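You operate a simulated robot arm through the tools that you are given. There is no shell and no other tool. Be economical: measure what you need, move in short steps, check, and stop when the job is done.

The job below is to be done with a simulated robot arm. You get a single attempt, and the scene is never put back.

Task
Put things in order on the top of the turning-out table. At the end: the blue clamp pad (marked "FIRM") stands where the red core pin stood; the yellow brush stands where the grey press pad stood; the grey press pad stands on top of the white cast block; the red core pin stands where the green brush stood; the green brush stands where the yellow brush stood; whatever was shut is shut again. Leave all else as you found it, and nothing knocked over.

It is judged by the outcome, as a careful person would: the job done as asked, and still so three seconds after it is handed in. It fails if anything else is knocked over, pushed out of place, dropped, spilled or broken.

Robot
A 7-joint arm with a two-finger parallel gripper, fixed in place. Base frame: the origin is at the foot of the arm, x ahead of it, y to its left, z up; the work surface is at about z = 0. Units: m, degrees, N and s.
With the tool pointing down near the work surface it reaches from about 0.24 to 0.62 m from the base axis. Its first joint turns from -66.0 to 66.0 degrees. Payload 2.6 kg.
Tool frame: the origin (TCP) lies between the finger pads and is the grasp point; the fingertips stand 0.03 m ahead of it; z points along the fingers, y is the line along which they close. The gripper opens to 0.094 m. The fingers are 0.028 m wide and 0.01 m thick; the gripper's body (0.05 by 0.096 m) begins 0.055 m behind the TCP.
Orientation is told as [roll, pitch, yaw] about the base's x, y, z axes, in that order, counted from this pose: with the fingers straight down and closing along the base's y, the tool's x points along the base's -x, its y along +y and its z along -z.

Tools
- The arm moves only by the tool send_rows. Its argument "commands" is a list of rows, each an object of numbers (a shift or turn left out is 0, a gripper value left out holds the last): "wx", "wy", "wz": the turn, a rotation vector about the tool's x, y, z in units of 8 degrees (1.0 is 8 degrees); "dx", "dy", "dz": the shift along the tool's x, y, z in units of 20 mm (1.0 is 20 mm); "jaw": the opening, from 0 (shut) to 1 (fully open). In form: [{"wx": .., "wy": .., "wz": .., "dx": .., "dy": .., "dz": .., "jaw": ..}, ...]. A call has 1 to 10 rows; each row shifts and turns the commanded pose from where the row before left it, along the tool's axes as they then stand. A call with a number of a shift or a turn outside -1 to 1 is refused whole. Rows are played at 5 a second. More than 0.05 m and 8.6 degrees between two rows, or a gripper value outside its range, and nothing of the call is played. A pose out of reach is approached as far as the arm can. The call stops where the force on the tool passes 40 N (or 10 N more than at its start, if that is more) or the arm is blocked; 0.2 s more then pass. Each finger travels about 0.072 m/s and halts on what it meets, pressing with about 20 N; the grip force reading is that of the motor and also rises with nothing between the fingers. The clock runs only during rows and for 0.2 s after the last one: add rows that do not move to give the fingers time. It gives the time, the measured TCP pose, the force on the tool (base axes), the opening and the grip force at its end, in the units of the frame above (readings bear some noise).
- Cameras (640 x 400 px; columns grow to the right, rows downward): "scene" is fixed at [0.0294, 0.4236, 0.5717]; the picture's right is [-0.85, -0.53, 0.00], its down [-0.27, 0.42, -0.87] and it looks along [0.46, -0.73, -0.50] (base axes); focal length 325 px, centre (320, 200). "wrist" rides on the gripper at [0.076, 0.014, -0.103] in the tool frame; the picture's right is [-0.18, 0.98, 0.00], its down [-0.75, -0.14, -0.64] and it looks along [-0.63, -0.12, 0.77] (tool axes); focal length 243 px, centre (320, 200). There is no depth. A picture from a camera that has moved, and an enlarged one, comes with that camera's place and axes in the base frame and with its lens.
- get_image(camera): a new picture of that camera. It takes no simulated time.
- enlarge(camera, box): a new picture of the part [left, top, right, bottom] of that camera's present view, enlarged. It takes no simulated time.
- hand_in(): hands the job in; it is judged then, once.

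Go step by step. Nothing tells you positions but the pictures and the camera data: compare them with the known pose of the tool, close in by small moves and look again before you grip or let go. The budget is 120 turns and 76 pictures, counting those below and the enlarged ones. Unless the task says otherwise, let go and move clear before handing in, and close with one line.

The tools are called after ">>>" by a JSON object that holds its "method" and its "body". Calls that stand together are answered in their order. send_rows: Moves the arm, as the interface text tells. Its arguments: {"type":"object","properties":{"commands":{"type":"array"}},"required":["commands"]} The other tools are called the same way: get_image (camera) takes a picture; enlarge (camera, box) takes an enlarged picture of a part of a camera's view; hand_in () hands the job in.

At the start:

```text
time: 0.0
eef_pos: [0.2271, -0.2851, 0.2914]
ee_rot: [0.0, 0.0, 0.1]
contact_force: [-0.2, -0.4, -0.2]
width: 0.094
grasp_force: 0.1
```

scene: 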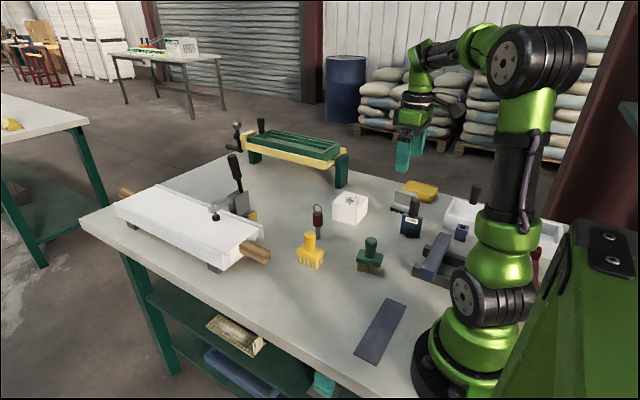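
wrist: 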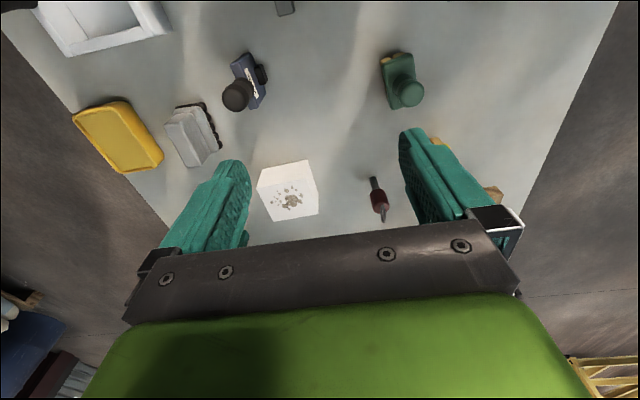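

I see the table with a yellow brush, green brush, red core pin, white block, a blue pad and grey pad(s). I'll look closer before doing anything.

>>> {"method": "enlarge", "body": {"camera": "scene", "box": [280, 160, 480, 285]}}

>>> {"method": "enlarge", "body": {"camera": "scene", "box": [380, 160, 580, 285]}}

>>> {"method": "enlarge", "body": {"camera": "wrist", "box": [60, 0, 460, 250]}}

```text
3.20 times, centred on (380, 222) of scene
camera zoom: at [0.0294, 0.4236, 0.5717], right [-0.85, -0.53, 0.0], down [-0.27, 0.42, -0.87], along [0.46, -0.73, -0.5], focal length 1039 px, centre (128, 128)
```

zoom: 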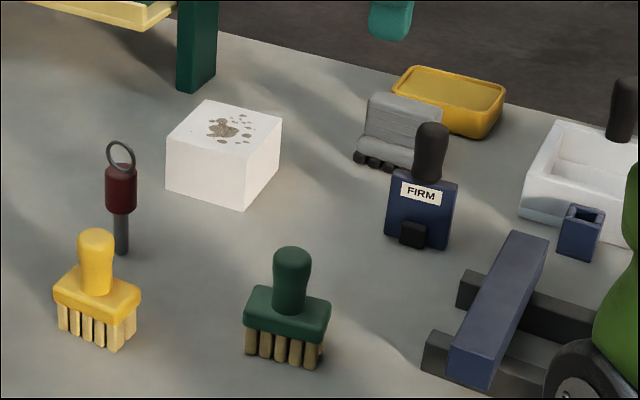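

```text
3.20 times, centred on (480, 222) of scene
camera zoom: at [0.0294, 0.4236, 0.5717], right [-0.85, -0.53, 0.0], down [-0.27, 0.42, -0.87], along [0.46, -0.73, -0.5], focal length 1039 px, centre (-192, 128)
```

zoom: 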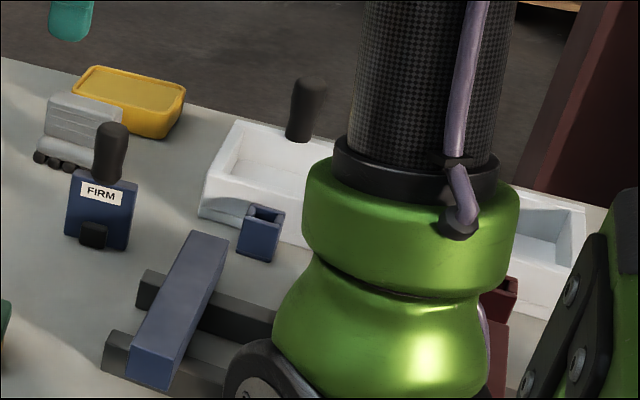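

```text
1.60 times, centred on (260, 125) of wrist
camera zoom: at [0.1505, -0.2713, 0.3947], right [0.18, 0.98, 0.0], down [0.75, -0.14, 0.64], along [0.63, -0.12, -0.77], focal length 388 px, centre (416, 320)
```

zoom: 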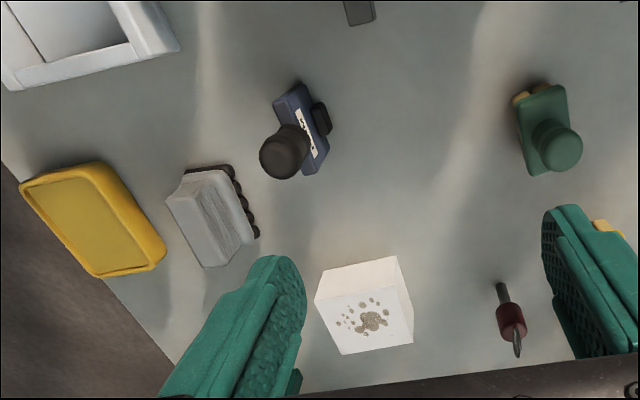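

The grey pad with black feet seems to be near (0.28, -0.51), the white block near (0.41, -0.38), the pin near (0.44, -0.22), the yellow brush near (0.40, -0.12), the green brush near (0.26, -0.18) and the blue pad near (0.21, -0.38). I'll turn the wrist to look toward -y for a better survey.

>>> {"method": "send_rows", "body": {"commands": [{"wz": 1, "dy": 0.5}, {"wz": 1, "dy": 0.5}, {"wz": 1}, {"wz": 1}, {"wz": 1}, {"wz": 1}, {"wz": 1}, {"wz": 1}, {"wz": 1}, {"wz": 1}]}}

>>> {"method": "get_image", "body": {"camera": "wrist"}}

```text
time: 2.2
eef_pos: [0.2273, -0.2668, 0.2914]
ee_rot: [0.0, -0.1, -80.2]
contact_force: [-0.5, -0.2, 0.0]
width: 0.0941
grasp_force: 0.0
```

```text
70 pictures are left
camera wrist: at [0.2291, -0.1883, 0.3945], right [1.0, -0.01, 0.0], down [-0.01, -0.77, 0.64], along [-0.01, -0.64, -0.77], focal length 243 px, centre (320, 200)
```

wrist: 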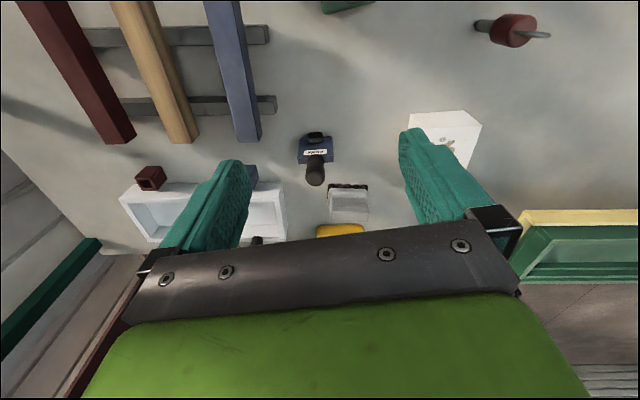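

The layout is clearer now; I want to check the grey pad, and the dark handle behind the white tray.

>>> {"method": "enlarge", "body": {"camera": "wrist", "box": [230, 120, 390, 245]}}

```text
3.20 times, centred on (310, 182) of wrist
camera zoom: at [0.2291, -0.1883, 0.3945], right [1.0, -0.01, 0.0], down [-0.01, -0.77, 0.64], along [-0.01, -0.64, -0.77], focal length 776 px, centre (352, 256)
```

zoom: 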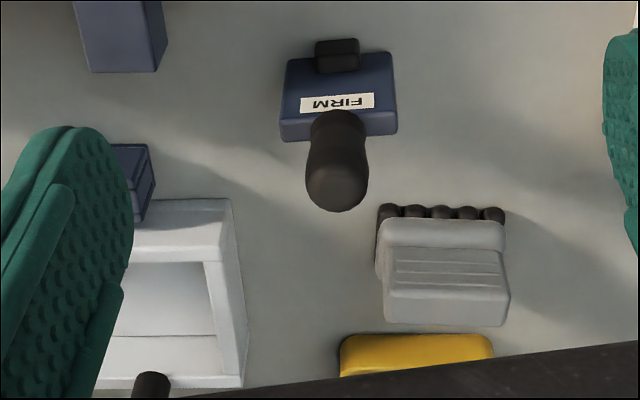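

The grey pad spans about x 0.24–0.32 with its near side at y ≈ -0.475. I'm moving closer above and in front of it to measure its shape.

>>> {"method": "send_rows", "body": {"commands": [{"wz": 0.61}, {"wz": 0.61}, {"dx": -1, "dy": 0.35, "dz": 0.55}, {"dx": -1, "dy": 0.35, "dz": 0.55}, {"dx": -1, "dy": 0.35, "dz": 0.55}, {"dx": -1, "dy": 0.35, "dz": 0.55}, {"dx": -1, "dy": 0.35, "dz": 0.55}, {"dx": -1, "dy": 0.35, "dz": 0.55}, {"dx": -1, "dy": 0.35, "dz": 0.55}, {"dx": -1, "dy": 0.2, "dz": 0.55}]}}

>>> {"method": "get_image", "body": {"camera": "wrist"}}

>>> {"method": "get_image", "body": {"camera": "scene"}}

```text
time: 4.4
eef_pos: [0.2811, -0.4245, 0.205]
ee_rot: [0.1, -0.1, -89.7]
contact_force: [0.8, 0.1, -0.7]
width: 0.0941
grasp_force: 0.0
```

```text
68 pictures are left
camera wrist: at [0.2955, -0.3485, 0.307], right [0.98, -0.18, 0.0], down [-0.14, -0.75, 0.64], along [-0.11, -0.63, -0.77], focal length 243 px, centre (320, 200)
```

wrist: 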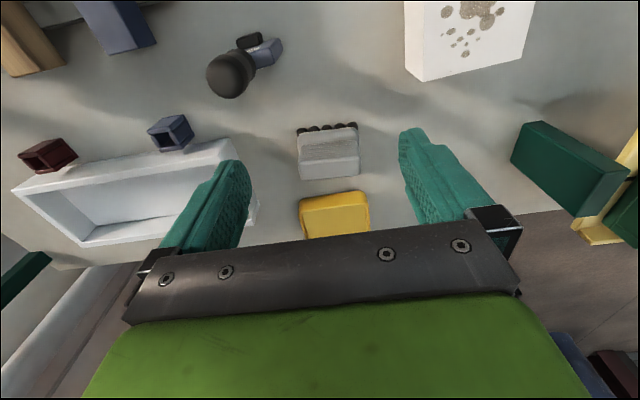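

```text
67 pictures are left
```

scene: 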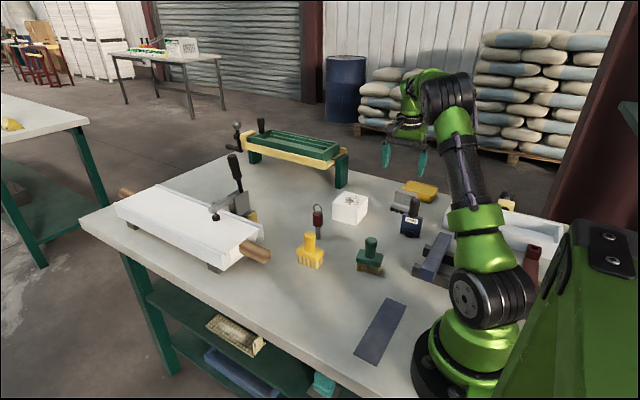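

The pad is in view between the fingers. I'll enlarge the scene around the white tray and around the pad.

>>> {"method": "enlarge", "body": {"camera": "scene", "box": [390, 170, 550, 270]}}

>>> {"method": "enlarge", "body": {"camera": "wrist", "box": [240, 100, 400, 200]}}

```text
4.00 times, centred on (470, 220) of scene
camera zoom: at [0.0294, 0.4236, 0.5717], right [-0.85, -0.53, 0.0], down [-0.27, 0.42, -0.87], along [0.46, -0.73, -0.5], focal length 1298 px, centre (-280, 120)
```

zoom: 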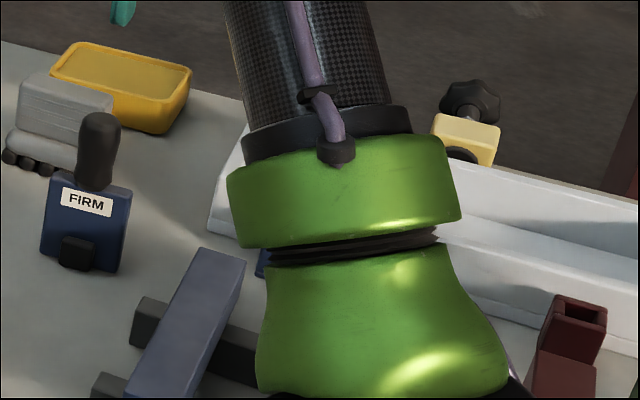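

```text
4.00 times, centred on (320, 150) of wrist
camera zoom: at [0.2955, -0.3485, 0.307], right [0.98, -0.18, 0.0], down [-0.14, -0.75, 0.64], along [-0.11, -0.63, -0.77], focal length 970 px, centre (320, 400)
```

zoom: 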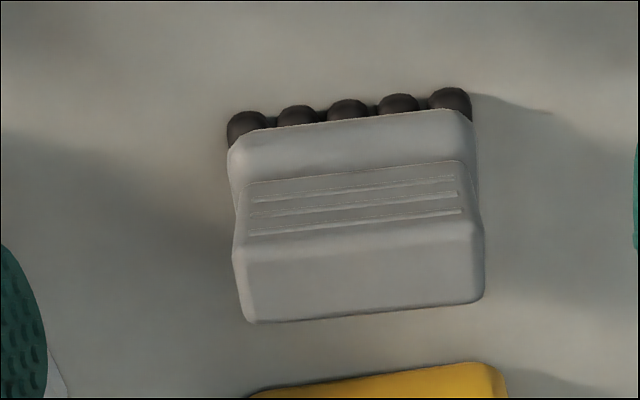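

The grey pad is about 0.075 long, nearly aligned with x, centred near (0.281, -0.505) and about 0.07 high. I'll come in above it with the fingers along its ends, and check.

>>> {"method": "send_rows", "body": {"commands": [{"dx": -1, "wz": 0.3}, {"dx": -1}, {"dx": -1, "dz": 0.6}, {"dx": -1, "dz": 0.9}, {"dz": 1}, {"dz": 1}, {"dz": 0.8}, {}]}}

>>> {"method": "get_image", "body": {"camera": "wrist"}}

>>> {"method": "enlarge", "body": {"camera": "scene", "box": [350, 140, 470, 240]}}

```text
time: 6.2
eef_pos: [0.2799, -0.5052, 0.1197]
ee_rot: [0.0, 0.0, -92.2]
contact_force: [0.4, 0.1, 0.4]
width: 0.0941
grasp_force: 0.0
```

```text
64 pictures are left
camera wrist: at [0.297, -0.429, 0.221], right [0.98, -0.22, 0.0], down [-0.17, -0.75, 0.64], along [-0.14, -0.63, -0.77], focal length 243 px, centre (320, 200)
```

wrist: 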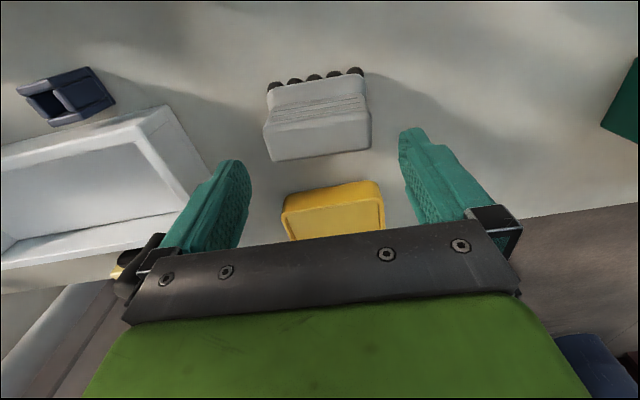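

```text
4.00 times, centred on (410, 190) of scene
camera zoom: at [0.0294, 0.4236, 0.5717], right [-0.85, -0.53, 0.0], down [-0.27, 0.42, -0.87], along [0.46, -0.73, -0.5], focal length 1298 px, centre (-40, 240)
```

zoom: 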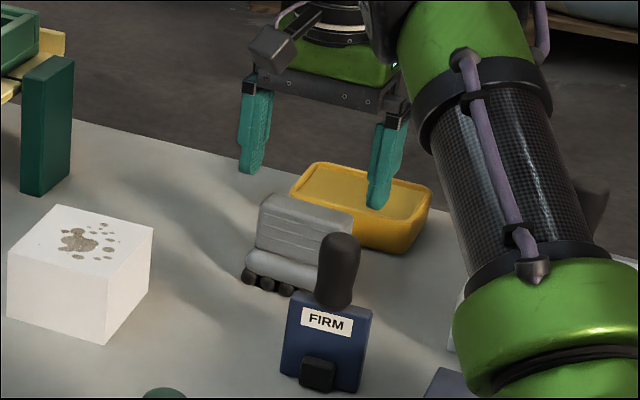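

The pad is centred between the fingers, x offset about 1 mm. I'll descend to z ≈ 0.045 and close gently.

>>> {"method": "send_rows", "body": {"commands": [{"dz": 1}, {"dz": 1}, {"dz": 1}, {"dz": 0.7}, {}, {"jaw": 0.9}, {"jaw": 0.8}, {"jaw": 0.7}, {"jaw": 0.6}, {"jaw": 0.6}]}}

>>> {"method": "get_image", "body": {"camera": "wrist"}}

```text
time: 8.4
eef_pos: [0.2807, -0.5064, 0.0432]
ee_rot: [0.0, -0.1, -92.1]
contact_force: [0.8, 0.7, -0.2]
width: 0.08
grasp_force: 20.0
```

```text
62 pictures are left
camera wrist: at [0.297, -0.4308, 0.1461], right [0.98, -0.22, 0.0], down [-0.17, -0.75, 0.64], along [-0.14, -0.63, -0.77], focal length 243 px, centre (320, 200)
```

wrist: 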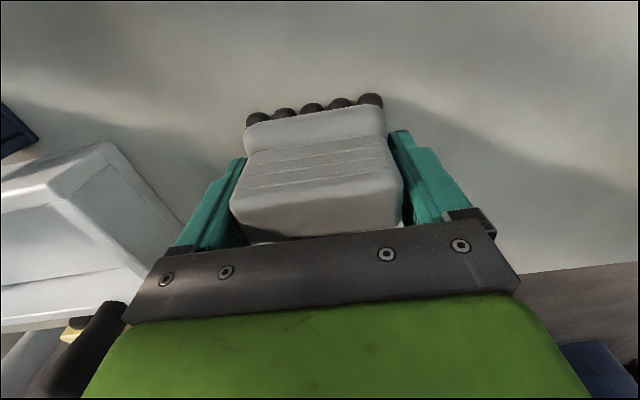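

The grey pad is gripped at 0.080 width. I'll lift it clear and back off toward +y to view the white block's top.

>>> {"method": "send_rows", "body": {"commands": [{"dz": -0.5}, {"dz": -1}, {"dz": -1}, {"dz": -1}, {"dz": -1}, {"dz": -1}, {"dz": -1}, {"dz": -1}, {"dz": -1}, {}]}}

>>> {"method": "send_rows", "body": {"commands": [{"dx": 1, "dy": 0.2}, {"dx": 1, "dy": 0.2}, {"dx": 1, "dy": 0.2}, {"dx": 1, "dy": 0.2}, {"dx": 1, "dy": 0.2}, {"dx": 1, "dy": 0.2}, {"dx": 1}, {"dx": 1}, {}]}}

>>> {"method": "get_image", "body": {"camera": "wrist"}}

>>> {"method": "enlarge", "body": {"camera": "scene", "box": [310, 160, 430, 235]}}

```text
time: 10.6
eef_pos: [0.2787, -0.5049, 0.2138]
ee_rot: [0.0, 0.1, -92.2]
contact_force: [0.8, 0.5, -1.2]
width: 0.0798
grasp_force: 19.7
```

```text
time: 12.6
eef_pos: [0.3091, -0.3483, 0.214]
ee_rot: [0.1, 0.1, -92.2]
contact_force: [0.0, -0.1, -2.1]
width: 0.0798
grasp_force: 20.1
```

```text
61 pictures are left
camera wrist: at [0.326, -0.2712, 0.3159], right [0.98, -0.22, 0.0], down [-0.17, -0.75, 0.64], along [-0.14, -0.63, -0.77], focal length 243 px, centre (320, 200)
```

wrist: 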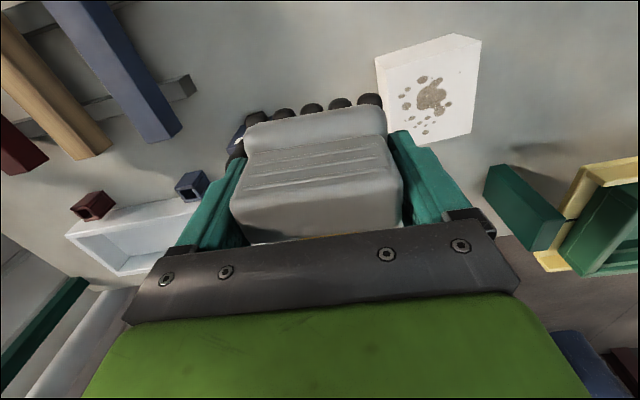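

```text
5.33 times, centred on (370, 198) of scene
camera zoom: at [0.0294, 0.4236, 0.5717], right [-0.85, -0.53, 0.0], down [-0.27, 0.42, -0.87], along [0.46, -0.73, -0.5], focal length 1731 px, centre (53, 213)
```

zoom: 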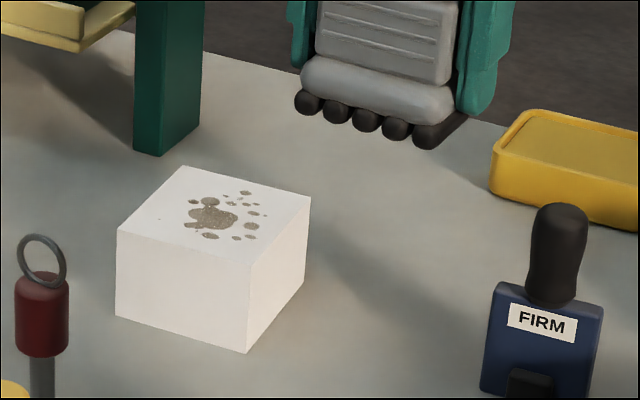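

The block's top centre is about (0.417, -0.381) at z ≈ 0.06. I'll carry the pad above it and stop a little high to check.

>>> {"method": "send_rows", "body": {"commands": [{"dx": -0.3, "dy": 1}, {"dx": -0.3, "dy": 1}, {"dx": -0.3, "dy": 1}, {"dx": -0.3, "dy": 1}, {"dx": -0.14, "dy": 1}, {"dy": 0.46}, {"dz": 1}, {"dz": 1}, {"dz": 1}, {"dz": 1}]}}

>>> {"method": "enlarge", "body": {"camera": "scene", "box": [290, 135, 410, 235]}}

>>> {"method": "get_image", "body": {"camera": "wrist"}}

```text
time: 14.8
eef_pos: [0.4167, -0.3767, 0.1348]
ee_rot: [0.0, -0.1, -92.1]
contact_force: [-0.1, 0.2, -2.0]
width: 0.0796
grasp_force: 20.2
```

```text
4.00 times, centred on (350, 185) of scene
camera zoom: at [0.0294, 0.4236, 0.5717], right [-0.85, -0.53, 0.0], down [-0.27, 0.42, -0.87], along [0.46, -0.73, -0.5], focal length 1298 px, centre (200, 260)
```

zoom: 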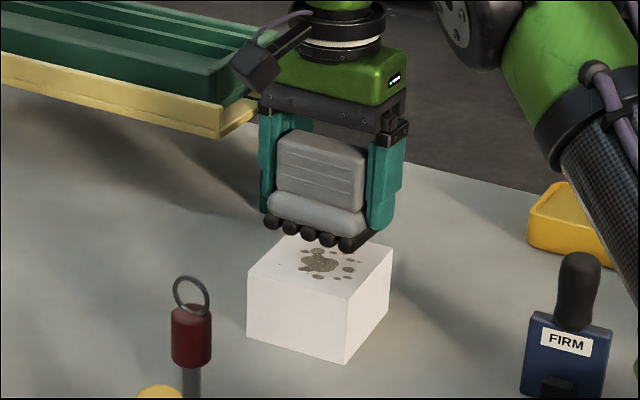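

```text
58 pictures are left
camera wrist: at [0.4337, -0.3018, 0.2369], right [0.98, -0.22, 0.0], down [-0.17, -0.75, 0.64], along [-0.14, -0.63, -0.77], focal length 243 px, centre (320, 200)
```

wrist: 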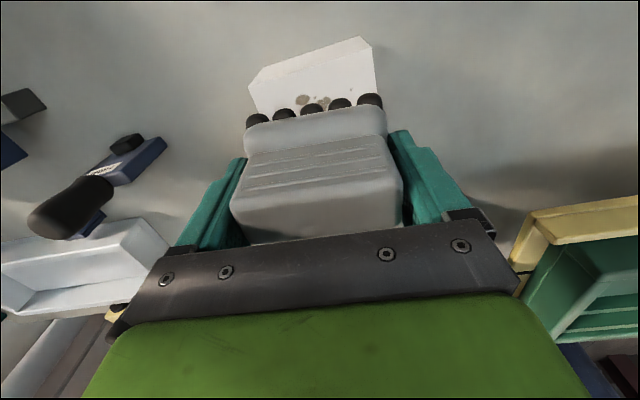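

The alignment over the block looks good. I'll lower most of the way, then in small steps until contact.

>>> {"method": "send_rows", "body": {"commands": [{"dz": 0.8}, {"dz": 0.3}, {"dz": 0.1}, {"dz": 0.1}, {"dz": 0.1}, {}]}}

>>> {"method": "enlarge", "body": {"camera": "scene", "box": [290, 135, 410, 235]}}

```text
time: 16.2
eef_pos: [0.417, -0.3773, 0.1064]
ee_rot: [0.0, 0.0, -92.3]
contact_force: [0.1, -0.4, -2.5]
width: 0.0796
grasp_force: 19.8
```

```text
4.00 times, centred on (350, 185) of scene
camera zoom: at [0.0294, 0.4236, 0.5717], right [-0.85, -0.53, 0.0], down [-0.27, 0.42, -0.87], along [0.46, -0.73, -0.5], focal length 1298 px, centre (200, 260)
```

zoom: 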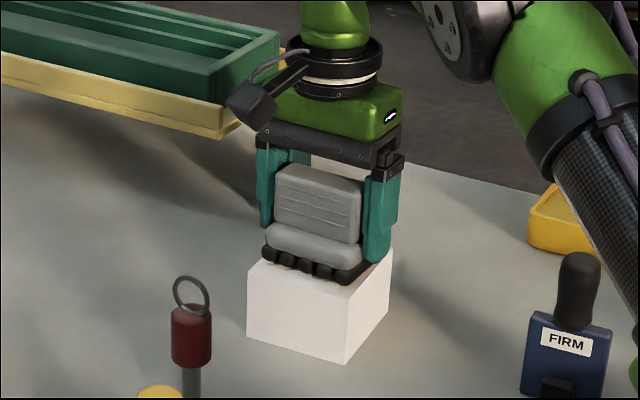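

The pad is just above or touching the block. I'll go down in 1 mm steps, watching the force.

>>> {"method": "send_rows", "body": {"commands": [{"dz": 0.06}, {"dz": 0.06}, {"dz": 0.06}, {}]}}

```text
time: 17.2
eef_pos: [0.4171, -0.3778, 0.1038]
ee_rot: [0.1, 0.0, -92.2]
contact_force: [-3.3, 3.8, 6.5]
width: 0.0795
grasp_force: 20.4
```

Contact is felt, so the pad now rests on the block. I'll open and rise straight up.

>>> {"method": "send_rows", "body": {"commands": [{"jaw": 0.9}, {"jaw": 1}, {"jaw": 1}, {"dz": -0.5}, {"dz": -1}, {"dz": -1}, {"dz": -1}, {"dz": -1}, {"dz": -1}, {}]}}

>>> {"method": "enlarge", "body": {"camera": "scene", "box": [290, 135, 410, 235]}}

```text
time: 19.4
eef_pos: [0.4175, -0.3781, 0.2139]
ee_rot: [0.1, 0.0, -92.2]
contact_force: [0.3, 0.1, 0.1]
width: 0.094
grasp_force: 0.1
```

```text
4.00 times, centred on (350, 185) of scene
camera zoom: at [0.0294, 0.4236, 0.5717], right [-0.85, -0.53, 0.0], down [-0.27, 0.42, -0.87], along [0.46, -0.73, -0.5], focal length 1298 px, centre (200, 260)
```

zoom: 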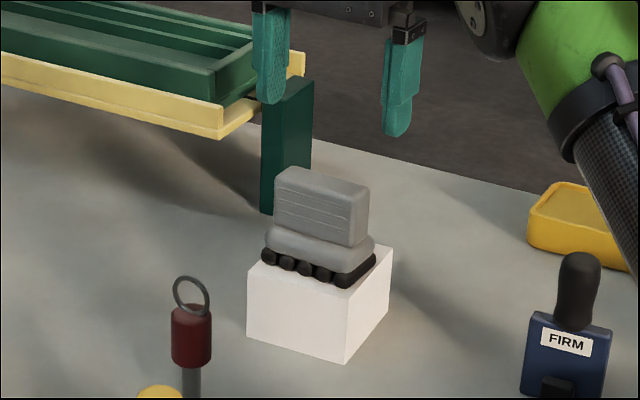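

The grey pad sits squarely on the block. Next is the yellow brush near (0.40, -0.125); I'm moving toward it at a safe height.

>>> {"method": "send_rows", "body": {"commands": [{"dx": 1, "dy": -0.1}, {"dx": 1, "dy": -0.1}, {"dx": 1, "dy": -0.1}, {"dx": 1, "dy": -0.1}, {"dx": 1, "dy": -0.1}, {"dx": 1, "dy": -0.1}, {"dx": 1, "dy": -0.1}, {"dx": 1, "dy": -0.1}, {"dx": 1, "dy": -0.1}, {"dx": 1}]}}

>>> {"method": "send_rows", "body": {"commands": [{"dx": 1}, {"dx": 0.6}, {}]}}

>>> {"method": "get_image", "body": {"camera": "wrist"}}

>>> {"method": "enlarge", "body": {"camera": "scene", "box": [285, 195, 405, 285]}}

```text
time: 21.6
eef_pos: [0.4075, -0.1775, 0.213]
ee_rot: [0.0, 0.0, -92.2]
contact_force: [-0.5, -0.7, -0.2]
width: 0.0942
grasp_force: 0.1
```

```text
time: 22.4
eef_pos: [0.4071, -0.1446, 0.2117]
ee_rot: [0.0, -0.1, -92.2]
contact_force: [-0.1, -0.4, -0.3]
width: 0.0941
grasp_force: 0.1
```

```text
55 pictures are left
camera wrist: at [0.4252, -0.069, 0.3145], right [0.98, -0.22, 0.0], down [-0.17, -0.75, 0.64], along [-0.14, -0.63, -0.77], focal length 243 px, centre (320, 200)
```

wrist: 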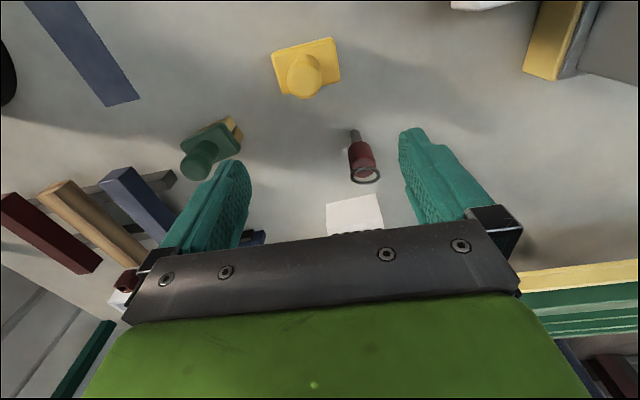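

```text
4.44 times, centred on (345, 240) of scene
camera zoom: at [0.0294, 0.4236, 0.5717], right [-0.85, -0.53, 0.0], down [-0.27, 0.42, -0.87], along [0.46, -0.73, -0.5], focal length 1443 px, centre (209, 22)
```

zoom: 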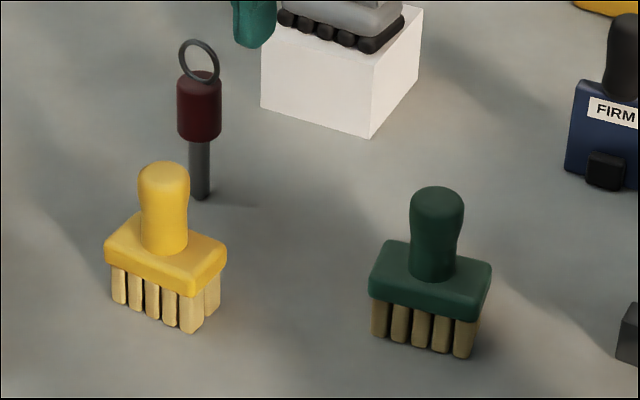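

The yellow brush handle is at (0.3985, -0.1215), its top at about z 0.098. I'll move over it, descend to z ≈ 0.088 and check.

>>> {"method": "send_rows", "body": {"commands": [{"dx": 0.57, "dy": -0.24}, {"dx": 0.57, "dy": -0.24}, {}, {"dz": 1}, {"dz": 1}, {"dz": 1}, {"dz": 1}, {"dz": 1}, {"dz": 1}, {}]}}

>>> {"method": "get_image", "body": {"camera": "wrist"}}

>>> {"method": "enlarge", "body": {"camera": "scene", "box": [255, 195, 375, 285]}}

```text
time: 24.6
eef_pos: [0.3987, -0.1215, 0.0919]
ee_rot: [0.0, -0.1, -92.3]
contact_force: [-0.1, 0.0, 0.3]
width: 0.0941
grasp_force: 0.1
```

```text
53 pictures are left
camera wrist: at [0.4158, -0.0458, 0.1942], right [0.98, -0.22, 0.0], down [-0.17, -0.75, 0.64], along [-0.14, -0.63, -0.77], focal length 243 px, centre (320, 200)
```

wrist: 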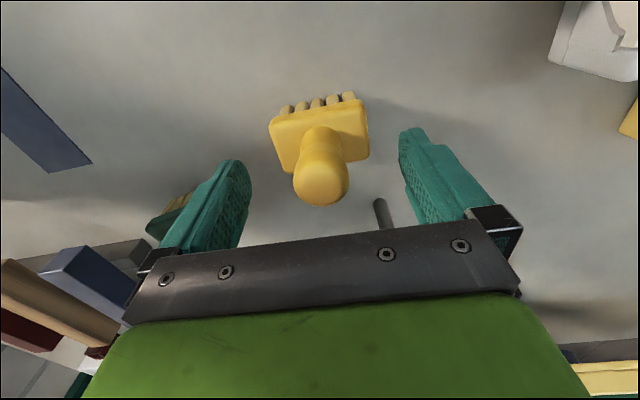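

```text
4.44 times, centred on (315, 240) of scene
camera zoom: at [0.0294, 0.4236, 0.5717], right [-0.85, -0.53, 0.0], down [-0.27, 0.42, -0.87], along [0.46, -0.73, -0.5], focal length 1443 px, centre (342, 22)
```

zoom: 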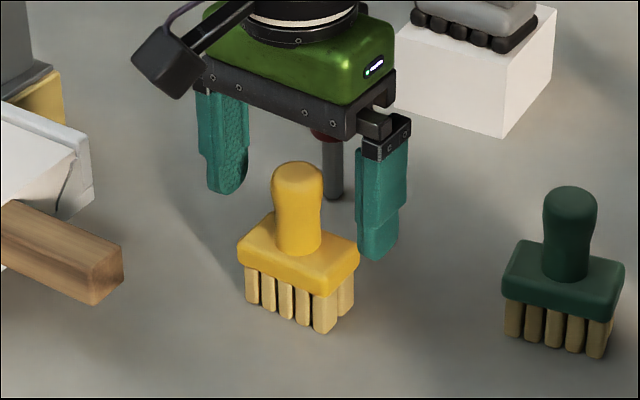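

The handle is centred between the fingers. I'll lower 6 mm and close on it.

>>> {"method": "send_rows", "body": {"commands": [{"dz": 0.3}, {}, {"jaw": 0.8}, {"jaw": 0.6}, {"jaw": 0.45}, {"jaw": 0.3}, {"jaw": 0.2}, {"jaw": 0.2}, {}]}}

>>> {"method": "get_image", "body": {"camera": "wrist"}}

```text
time: 26.6
eef_pos: [0.3989, -0.1225, 0.0865]
ee_rot: [0.0, 0.1, -92.2]
contact_force: [-0.4, -0.1, 1.7]
width: 0.0266
grasp_force: 20.2
```

```text
51 pictures are left
camera wrist: at [0.4159, -0.0463, 0.1888], right [0.98, -0.22, 0.0], down [-0.17, -0.75, 0.64], along [-0.14, -0.63, -0.77], focal length 243 px, centre (320, 200)
```

wrist: 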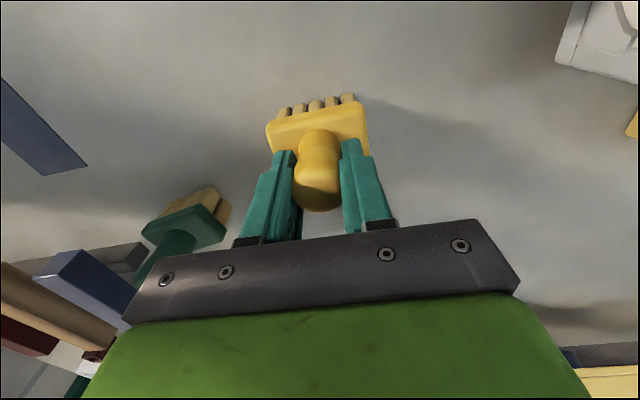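

The yellow brush is gripped at its handle. I'll lift it well above everything and carry it to the grey pad's old place at about (0.281, -0.505).

>>> {"method": "send_rows", "body": {"commands": [{"dz": -0.5}, {"dz": -1}, {"dz": -1}, {"dz": -1}, {"dz": -1}, {"dz": -1}, {"dz": -1}, {"dz": -1}, {"dz": -0.7}, {}]}}

>>> {"method": "send_rows", "body": {"commands": [{"dx": -1, "dy": -0.5}, {"dx": -1, "dy": -0.5}, {"dx": -1, "dy": -0.5}, {"dx": -1, "dy": -0.5}, {"dx": -1, "dy": -0.5}, {"dx": -1, "dy": -0.5}, {"dx": -1, "dy": -0.5}, {"dx": -1, "dy": -0.5}, {"dx": -1, "dy": -0.5}, {"dx": -1, "dy": -0.5}]}}

>>> {"method": "send_rows", "body": {"commands": [{"dx": -1, "dy": -0.1}, {"dx": -1, "dy": -0.05}, {"dx": -1}, {"dx": -1}, {"dx": -1}, {"dx": -1}, {"dx": -1}, {"dx": -1}, {"dx": -1}, {"dx": -0.4}]}}

>>> {"method": "get_image", "body": {"camera": "wrist"}}

```text
time: 28.8
eef_pos: [0.4, -0.1213, 0.2503]
ee_rot: [0.0, 0.1, -92.2]
contact_force: [-0.1, 0.5, -2.2]
width: 0.0267
grasp_force: 20.1
```

```text
time: 31.0
eef_pos: [0.2919, -0.3189, 0.2499]
ee_rot: [0.0, 0.0, -92.2]
contact_force: [0.1, -1.3, -1.4]
width: 0.0271
grasp_force: 19.8
```

```text
time: 33.2
eef_pos: [0.2827, -0.5027, 0.2492]
ee_rot: [0.0, 0.1, -92.2]
contact_force: [-0.2, -0.6, -1.5]
width: 0.0269
grasp_force: 19.8
out of reach, approached as far as the arm can: row 10
```

```text
50 pictures are left
camera wrist: at [0.2995, -0.4268, 0.3515], right [0.98, -0.22, 0.0], down [-0.17, -0.75, 0.64], along [-0.14, -0.63, -0.77], focal length 243 px, centre (320, 200)
```

wrist: 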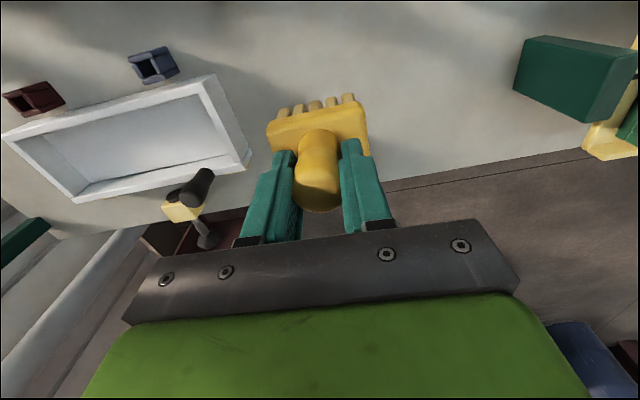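

I'm above the target. I'll lower to about 1 cm above the table and check the position.

>>> {"method": "send_rows", "body": {"commands": [{"dz": 1}, {"dz": 1}, {"dz": 1}, {"dz": 1}, {"dz": 1}, {"dz": 1}, {"dz": 1}, {"dz": 0.4}, {}]}}

>>> {"method": "get_image", "body": {"camera": "wrist"}}

>>> {"method": "enlarge", "body": {"camera": "scene", "box": [350, 140, 470, 240]}}

```text
time: 35.2
eef_pos: [0.2843, -0.5009, 0.1002]
ee_rot: [0.0, 0.0, -92.2]
contact_force: [-0.6, 0.2, -0.7]
width: 0.0271
grasp_force: 20.0
```

```text
49 pictures are left
camera wrist: at [0.3011, -0.4247, 0.2025], right [0.98, -0.22, 0.0], down [-0.17, -0.75, 0.64], along [-0.14, -0.63, -0.77], focal length 243 px, centre (320, 200)
```

wrist: 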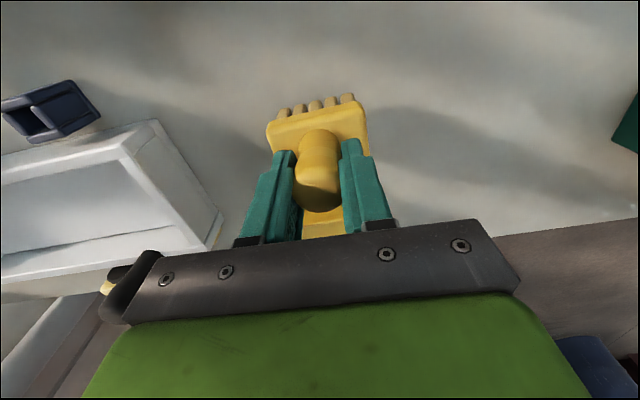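

```text
4.00 times, centred on (410, 190) of scene
camera zoom: at [0.0294, 0.4236, 0.5717], right [-0.85, -0.53, 0.0], down [-0.27, 0.42, -0.87], along [0.46, -0.73, -0.5], focal length 1298 px, centre (-40, 240)
```

zoom: 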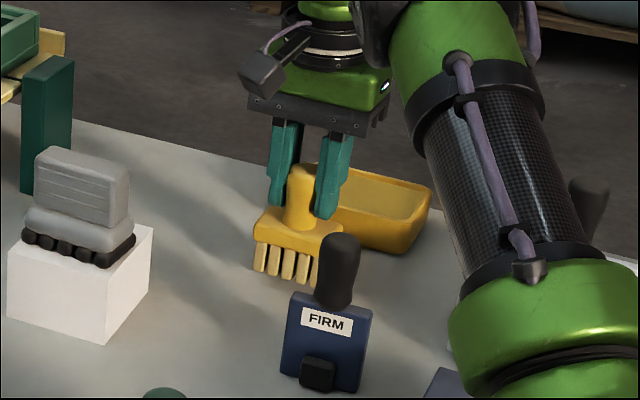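

I'll nudge 3 mm to match the old spot, then lower to the table.

>>> {"method": "send_rows", "body": {"commands": [{"dx": -0.18, "dy": -0.15}, {"dz": 0.4}, {"dz": 0.1}, {"dz": 0.07}, {"dz": 0.06}, {}]}}

```text
time: 36.6
eef_pos: [0.281, -0.5057, 0.0877]
ee_rot: [0.1, 0.0, -92.1]
contact_force: [0.7, -0.2, -1.5]
width: 0.0269
grasp_force: 20.3
```

>>> {"method": "send_rows", "body": {"commands": [{"dz": 0.05}, {"dz": 0.05}, {}]}}

```text
time: 37.4
eef_pos: [0.2805, -0.5053, 0.0887]
ee_rot: [-0.1, -0.1, -92.2]
contact_force: [-3.8, 4.8, 10.6]
width: 0.0269
grasp_force: 20.3
```

The brush is touching the table with light force. I'll release it and rise.

>>> {"method": "send_rows", "body": {"commands": [{"jaw": 0.4}, {"jaw": 0.55}, {"jaw": 0.7}, {"dz": -0.3}, {"dz": -1}, {"dz": -1}, {"dz": -1}, {"dz": -1}, {"dz": -1}, {"dz": -1}]}}

>>> {"method": "enlarge", "body": {"camera": "scene", "box": [320, 140, 480, 265]}}

```text
time: 39.6
eef_pos: [0.2804, -0.5045, 0.2125]
ee_rot: [0.0, 0.0, -92.3]
contact_force: [0.7, -0.5, 0.4]
width: 0.0658
grasp_force: 0.1
```

```text
3.20 times, centred on (400, 202) of scene
camera zoom: at [0.0294, 0.4236, 0.5717], right [-0.85, -0.53, 0.0], down [-0.27, 0.42, -0.87], along [0.46, -0.73, -0.5], focal length 1039 px, centre (64, 192)
```

zoom: 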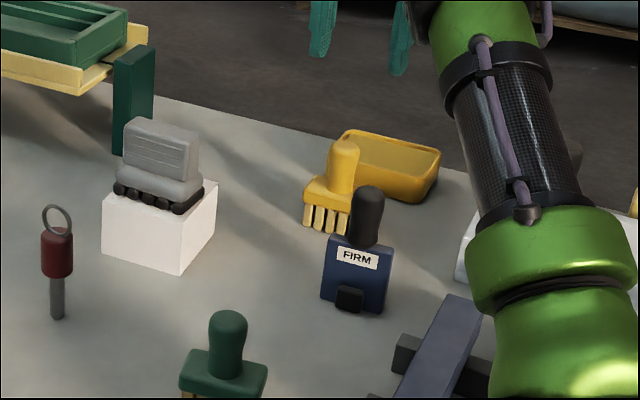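

The yellow brush stands in the grey pad's place. Now to the green brush near (0.264, -0.177).

>>> {"method": "send_rows", "body": {"commands": [{"dx": 1, "dy": -0.1}, {"dx": 1, "dy": -0.1}, {"dx": 1, "dy": -0.1}, {"dx": 1, "dy": -0.1}, {"dx": 1, "dy": -0.1}, {"dx": 1, "dy": -0.1}, {"dx": 1, "dy": -0.1}, {"dx": 1, "dy": -0.1}, {"dx": 1, "dy": -0.1}, {"dx": 1, "dy": -0.1}]}}

>>> {"method": "send_rows", "body": {"commands": [{"dx": 1, "dy": -0.1}, {"dx": 1, "dy": -0.1}, {"dx": 1, "dy": -0.1}, {"dx": 1, "dy": -0.1}, {"dx": 1, "dy": -0.1}, {}]}}

>>> {"method": "get_image", "body": {"camera": "wrist"}}

```text
time: 41.8
eef_pos: [0.2677, -0.3039, 0.2126]
ee_rot: [0.0, 0.0, -92.2]
contact_force: [0.0, 0.2, 0.0]
width: 0.0657
grasp_force: 0.0
```

```text
time: 43.2
eef_pos: [0.2625, -0.2038, 0.2107]
ee_rot: [0.0, 0.1, -92.1]
contact_force: [0.7, -1.5, -1.1]
width: 0.0659
grasp_force: 0.0
```

```text
46 pictures are left
camera wrist: at [0.279, -0.1276, 0.3138], right [0.98, -0.22, 0.0], down [-0.17, -0.75, 0.64], along [-0.14, -0.63, -0.77], focal length 243 px, centre (320, 200)
```

wrist: 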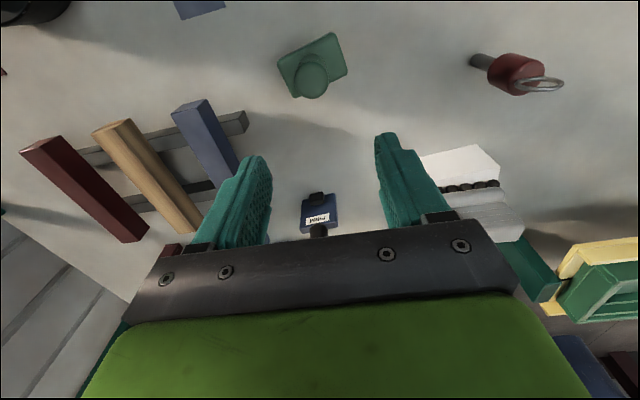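

The green handle is at about (0.259, -0.180). I'll move above it and come down.

>>> {"method": "send_rows", "body": {"commands": [{"dx": 0.6, "dy": -0.1, "jaw": 0.9}, {"dx": 0.6, "dy": -0.1}, {}, {"dz": 1}, {"dz": 1}, {"dz": 1}, {"dz": 1}, {"dz": 1}, {"dz": 0.9}, {}]}}

>>> {"method": "get_image", "body": {"camera": "wrist"}}

```text
time: 45.4
eef_pos: [0.2599, -0.181, 0.0937]
ee_rot: [0.0, 0.0, -92.2]
contact_force: [-0.5, -0.1, -0.2]
width: 0.0847
grasp_force: 0.1
```

```text
45 pictures are left
camera wrist: at [0.2767, -0.105, 0.1957], right [0.98, -0.22, 0.0], down [-0.17, -0.75, 0.64], along [-0.14, -0.63, -0.77], focal length 243 px, centre (320, 200)
```

wrist: 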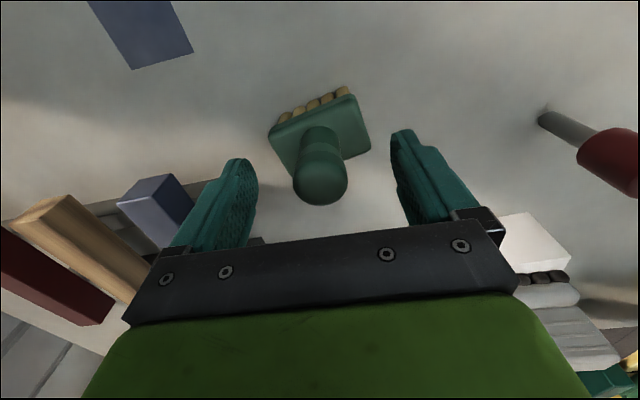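

It is centred just as the yellow one was. I'll lower slightly and grip.

>>> {"method": "send_rows", "body": {"commands": [{"dz": 0.35}, {}, {"jaw": 0.7}, {"jaw": 0.55}, {"jaw": 0.45}, {"jaw": 0.3}, {"jaw": 0.2}, {"jaw": 0.2}, {}]}}

>>> {"method": "send_rows", "body": {"commands": [{"dz": -0.5}, {"dz": -1}, {"dz": -1}, {"dz": -1}, {"dz": -1}, {"dz": -1}, {"dz": -1}, {}]}}

>>> {"method": "get_image", "body": {"camera": "wrist"}}

```text
time: 47.4
eef_pos: [0.2597, -0.18, 0.0869]
ee_rot: [-0.1, -0.1, -92.2]
contact_force: [1.1, 1.0, -0.2]
width: 0.0265
grasp_force: 19.7
```

```text
time: 49.2
eef_pos: [0.2578, -0.1801, 0.2173]
ee_rot: [0.0, 0.0, -92.2]
contact_force: [0.1, -0.6, -2.0]
width: 0.0265
grasp_force: 20.2
```

```text
44 pictures are left
camera wrist: at [0.2752, -0.1048, 0.3203], right [0.98, -0.22, 0.0], down [-0.17, -0.75, 0.64], along [-0.14, -0.63, -0.77], focal length 243 px, centre (320, 200)
```

wrist: 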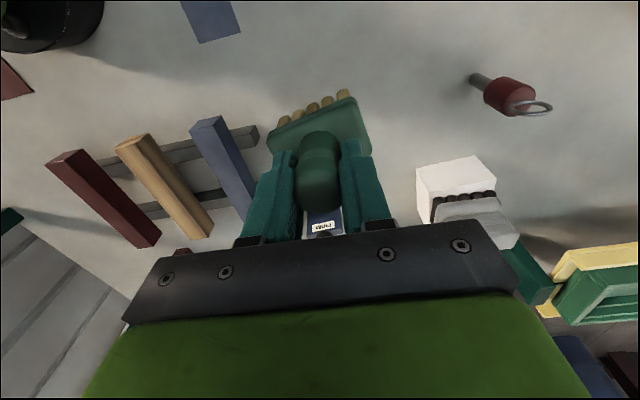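

The green brush is held and lifted. I'm carrying it to the yellow brush's old place at (0.399, -0.122).

>>> {"method": "send_rows", "body": {"commands": [{"dx": 0.5, "dy": 1}, {"dx": 0.5, "dy": 1}, {"dx": 0.5, "dy": 1}, {"dx": 0.5, "dy": 1}, {"dx": 0.5, "dy": 1}, {"dx": 0.4, "dy": 1}, {"dx": 0.27, "dy": 0.88}, {}]}}

>>> {"method": "send_rows", "body": {"commands": [{"dz": 1}, {"dz": 1}, {"dz": 1}, {"dz": 1}, {"dz": 1}, {"dz": 1}, {}]}}

>>> {"method": "enlarge", "body": {"camera": "scene", "box": [255, 195, 375, 285]}}

```text
time: 51.0
eef_pos: [0.3999, -0.121, 0.2147]
ee_rot: [0.0, 0.1, -92.1]
contact_force: [0.0, -0.3, -0.7]
width: 0.0264
grasp_force: 19.5
```

```text
time: 52.6
eef_pos: [0.3985, -0.1221, 0.095]
ee_rot: [0.1, -0.1, -92.2]
contact_force: [0.4, 1.3, -1.8]
width: 0.0266
grasp_force: 19.9
```

```text
4.44 times, centred on (315, 240) of scene
camera zoom: at [0.0294, 0.4236, 0.5717], right [-0.85, -0.53, 0.0], down [-0.27, 0.42, -0.87], along [0.46, -0.73, -0.5], focal length 1443 px, centre (342, 22)
```

zoom: 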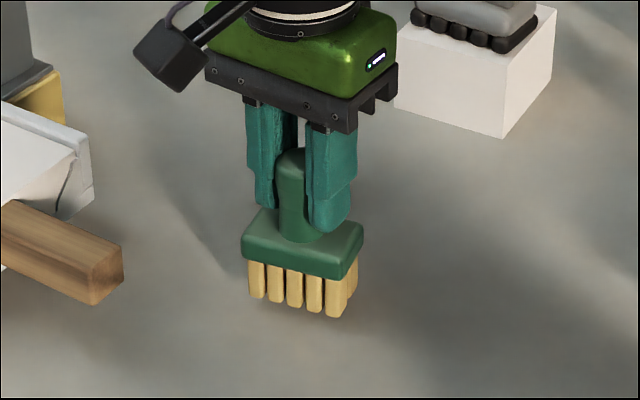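

It hovers over the right place. I'll lower the last 8 mm gently.

>>> {"method": "send_rows", "body": {"commands": [{"dz": 0.2}, {"dz": 0.1}, {"dz": 0.06}, {"dz": 0.05}, {"dz": 0.04}, {}]}}

```text
time: 54.0
eef_pos: [0.3997, -0.1239, 0.0868]
ee_rot: [0.0, 0.0, -92.2]
contact_force: [-0.2, 0.0, -1.1]
width: 0.0266
grasp_force: 20.3
```

>>> {"method": "send_rows", "body": {"commands": [{"dz": 0.05}, {"dz": 0.05}, {}]}}

```text
time: 54.8
eef_pos: [0.3993, -0.1222, 0.0872]
ee_rot: [0.0, 0.0, -92.2]
contact_force: [-9.9, 1.6, 21.8]
width: 0.0267
grasp_force: 19.6
```

It's firmly down, so I'll ease off a little, release and rise.

>>> {"method": "send_rows", "body": {"commands": [{"dz": -0.06}, {"jaw": 0.4}, {"jaw": 0.6}, {"jaw": 0.7}, {"dz": -0.3}, {"dz": -1}, {"dz": -1}, {"dz": -1}, {"dz": -1}, {"dz": -1}]}}

>>> {"method": "send_rows", "body": {"commands": [{"dz": -1, "dx": -1}, {"dx": -1}, {"dy": 1}, {"dy": 0.5}, {}]}}

>>> {"method": "get_image", "body": {"camera": "wrist"}}

>>> {"method": "enlarge", "body": {"camera": "scene", "box": [255, 175, 415, 285]}}

```text
time: 57.0
eef_pos: [0.3987, -0.1225, 0.1929]
ee_rot: [0.0, 0.0, -92.2]
contact_force: [0.1, -0.1, 0.1]
width: 0.0659
grasp_force: 0.0
```

```text
time: 58.2
eef_pos: [0.4257, -0.1625, 0.2129]
ee_rot: [0.1, 0.1, -92.2]
contact_force: [0.2, -0.4, -1.3]
width: 0.0656
grasp_force: 0.0
```

```text
42 pictures are left
camera wrist: at [0.4431, -0.0875, 0.3151], right [0.98, -0.22, 0.0], down [-0.17, -0.75, 0.64], along [-0.14, -0.63, -0.77], focal length 243 px, centre (320, 200)
```

wrist: 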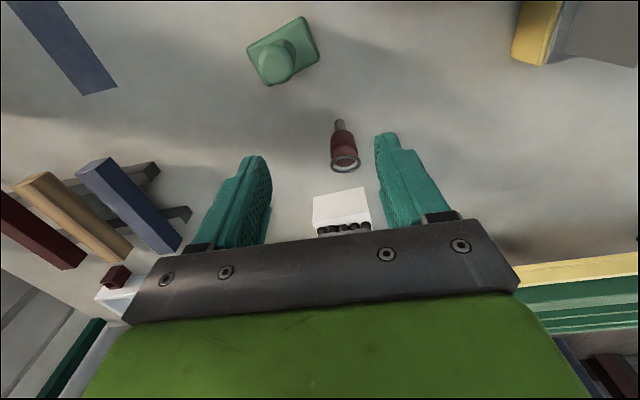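

```text
3.64 times, centred on (335, 230) of scene
camera zoom: at [0.0294, 0.4236, 0.5717], right [-0.85, -0.53, 0.0], down [-0.27, 0.42, -0.87], along [0.46, -0.73, -0.5], focal length 1180 px, centre (266, 91)
```

zoom: 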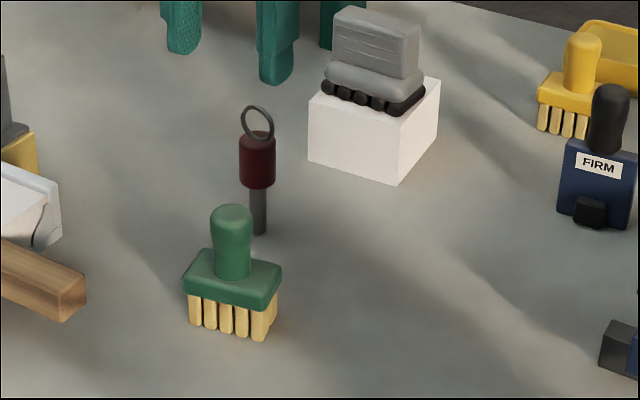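

The green brush stands in its new place. The pin's collar is at about (0.4387, -0.220), z 0.046–0.092, with its ring up to 0.118; I'll move above it and check.

>>> {"method": "send_rows", "body": {"commands": [{"dx": -1, "dy": 0.25, "jaw": 0.85}, {"dx": -1, "dy": 0.25}, {"dx": -0.86, "dy": 0.26}, {}, {"dz": 1}, {"dz": 1}, {"dz": 1}, {"dz": 0.5}, {}]}}

>>> {"method": "get_image", "body": {"camera": "wrist"}}

>>> {"method": "enlarge", "body": {"camera": "scene", "box": [265, 165, 385, 265]}}

```text
time: 60.2
eef_pos: [0.4396, -0.222, 0.1427]
ee_rot: [0.0, 0.0, -92.2]
contact_force: [0.5, 0.6, 0.4]
width: 0.08
grasp_force: 0.1
```

```text
40 pictures are left
camera wrist: at [0.4568, -0.146, 0.2451], right [0.98, -0.22, 0.0], down [-0.17, -0.75, 0.64], along [-0.14, -0.63, -0.77], focal length 243 px, centre (320, 200)
```

wrist: 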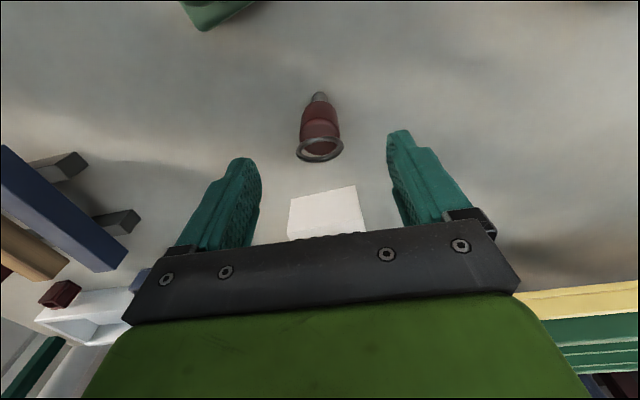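

```text
4.00 times, centred on (325, 215) of scene
camera zoom: at [0.0294, 0.4236, 0.5717], right [-0.85, -0.53, 0.0], down [-0.27, 0.42, -0.87], along [0.46, -0.73, -0.5], focal length 1298 px, centre (300, 140)
```

zoom: 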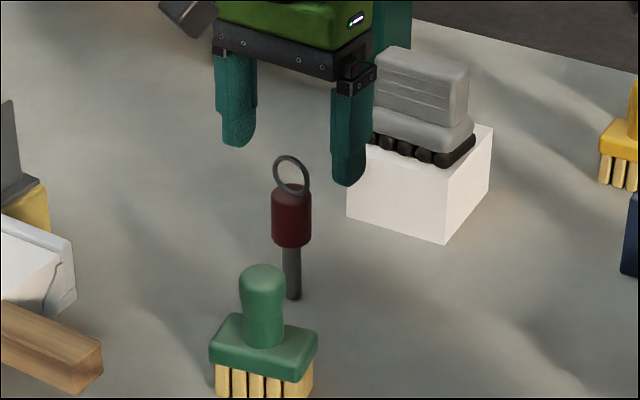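

Well aligned, only 3 mm to shift in y. I'll descend to z ≈ 0.073 and look once more.

>>> {"method": "send_rows", "body": {"commands": [{"dx": 0.15}, {"dz": 1}, {"dz": 1}, {"dz": 1}, {"dz": 0.45}, {}]}}

>>> {"method": "get_image", "body": {"camera": "wrist"}}

```text
time: 61.6
eef_pos: [0.4394, -0.2189, 0.0754]
ee_rot: [-0.1, 0.0, -92.2]
contact_force: [0.0, 0.2, 0.0]
width: 0.0799
grasp_force: 0.2
```

```text
38 pictures are left
camera wrist: at [0.4565, -0.1427, 0.1769], right [0.98, -0.22, 0.0], down [-0.17, -0.75, 0.64], along [-0.14, -0.63, -0.77], focal length 243 px, centre (320, 200)
```

wrist: 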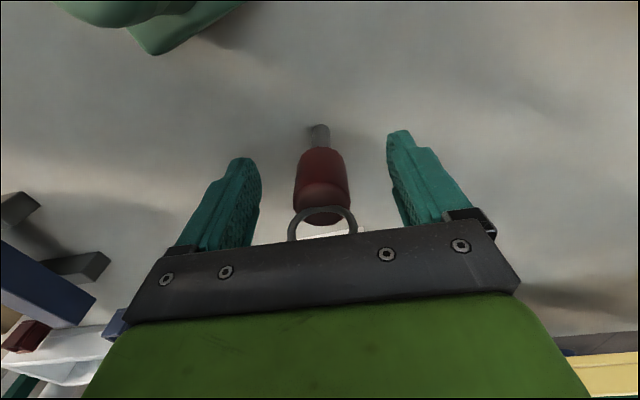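

The collar is exactly at the grasp point, so I close on it.

>>> {"method": "send_rows", "body": {"commands": [{"jaw": 0.7}, {"jaw": 0.55}, {"jaw": 0.42}, {"jaw": 0.35}, {"jaw": 0.3}, {"jaw": 0.25}, {"jaw": 0.2}, {}]}}

>>> {"method": "send_rows", "body": {"commands": [{"dz": -0.3}, {"dz": -1}, {"dz": -1}, {"dz": -1}, {"dz": -1}, {"dz": -1}, {"dz": -1}, {"dz": -1}, {}]}}

>>> {"method": "get_image", "body": {"camera": "wrist"}}

>>> {"method": "get_image", "body": {"camera": "scene"}}

```text
time: 63.4
eef_pos: [0.4397, -0.2192, 0.075]
ee_rot: [0.0, -0.1, -92.1]
contact_force: [1.0, 0.0, 0.5]
width: 0.0281
grasp_force: 20.2
```

```text
time: 65.4
eef_pos: [0.4395, -0.2184, 0.2202]
ee_rot: [0.0, 0.0, -92.2]
contact_force: [-0.9, -0.3, -0.8]
width: 0.0279
grasp_force: 20.1
```

```text
37 pictures are left
camera wrist: at [0.4571, -0.1425, 0.3231], right [0.98, -0.22, 0.0], down [-0.17, -0.75, 0.64], along [-0.14, -0.63, -0.77], focal length 243 px, centre (320, 200)
```

wrist: 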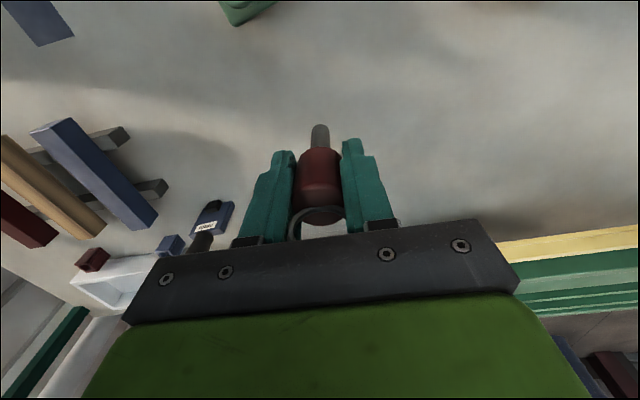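

```text
36 pictures are left
```

scene: 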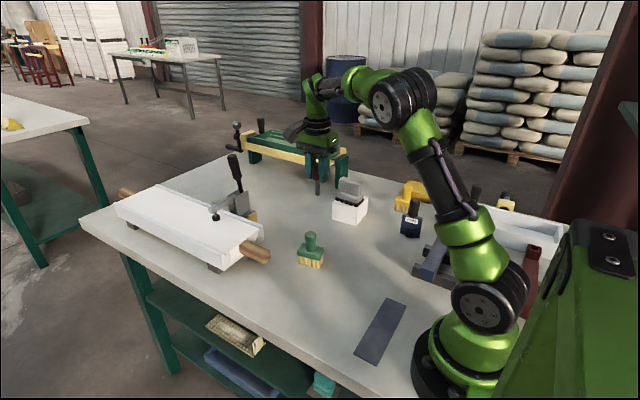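

The pin is held upright. I'm carrying it to the green brush's old place at (0.2595, -0.180).

>>> {"method": "send_rows", "body": {"commands": [{"dx": 0.16, "dy": -0.91}, {"dx": 0.16, "dy": -0.91}, {"dx": 0.16, "dy": -0.91}, {"dx": 0.16, "dy": -0.91}, {"dx": 0.16, "dy": -0.91}, {"dx": 0.16, "dy": -0.91}, {"dx": 0.16, "dy": -0.91}, {"dx": 0.16, "dy": -0.91}, {"dx": 0.16, "dy": -0.91}, {"dx": 0.16, "dy": -0.88}]}}

>>> {"method": "send_rows", "body": {"commands": [{}, {"dz": 1}, {"dz": 1}, {"dz": 1}, {"dz": 1}, {"dz": 1}, {"dz": 1}, {"dz": 0.7}, {}]}}

>>> {"method": "enlarge", "body": {"camera": "scene", "box": [300, 180, 440, 290]}}

```text
time: 67.6
eef_pos: [0.2592, -0.1796, 0.2217]
ee_rot: [0.0, 0.0, -92.2]
contact_force: [1.3, -0.9, -0.3]
width: 0.0283
grasp_force: 20.6
```

```text
time: 69.6
eef_pos: [0.2593, -0.1803, 0.0869]
ee_rot: [-0.1, 0.1, -92.3]
contact_force: [-0.3, 0.5, -0.4]
width: 0.0283
grasp_force: 20.0
```

```text
3.64 times, centred on (370, 235) of scene
camera zoom: at [0.0294, 0.4236, 0.5717], right [-0.85, -0.53, 0.0], down [-0.27, 0.42, -0.87], along [0.46, -0.73, -0.5], focal length 1180 px, centre (138, 73)
```

zoom: 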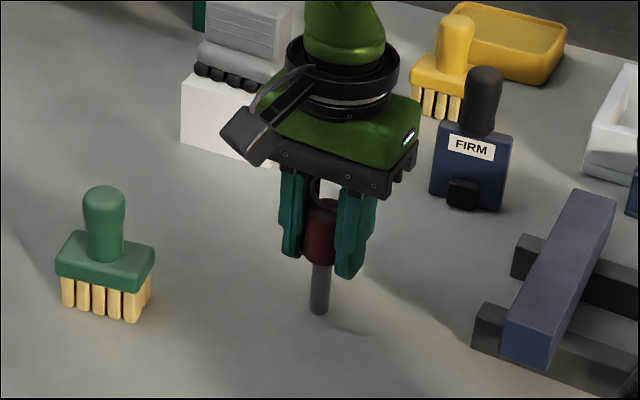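

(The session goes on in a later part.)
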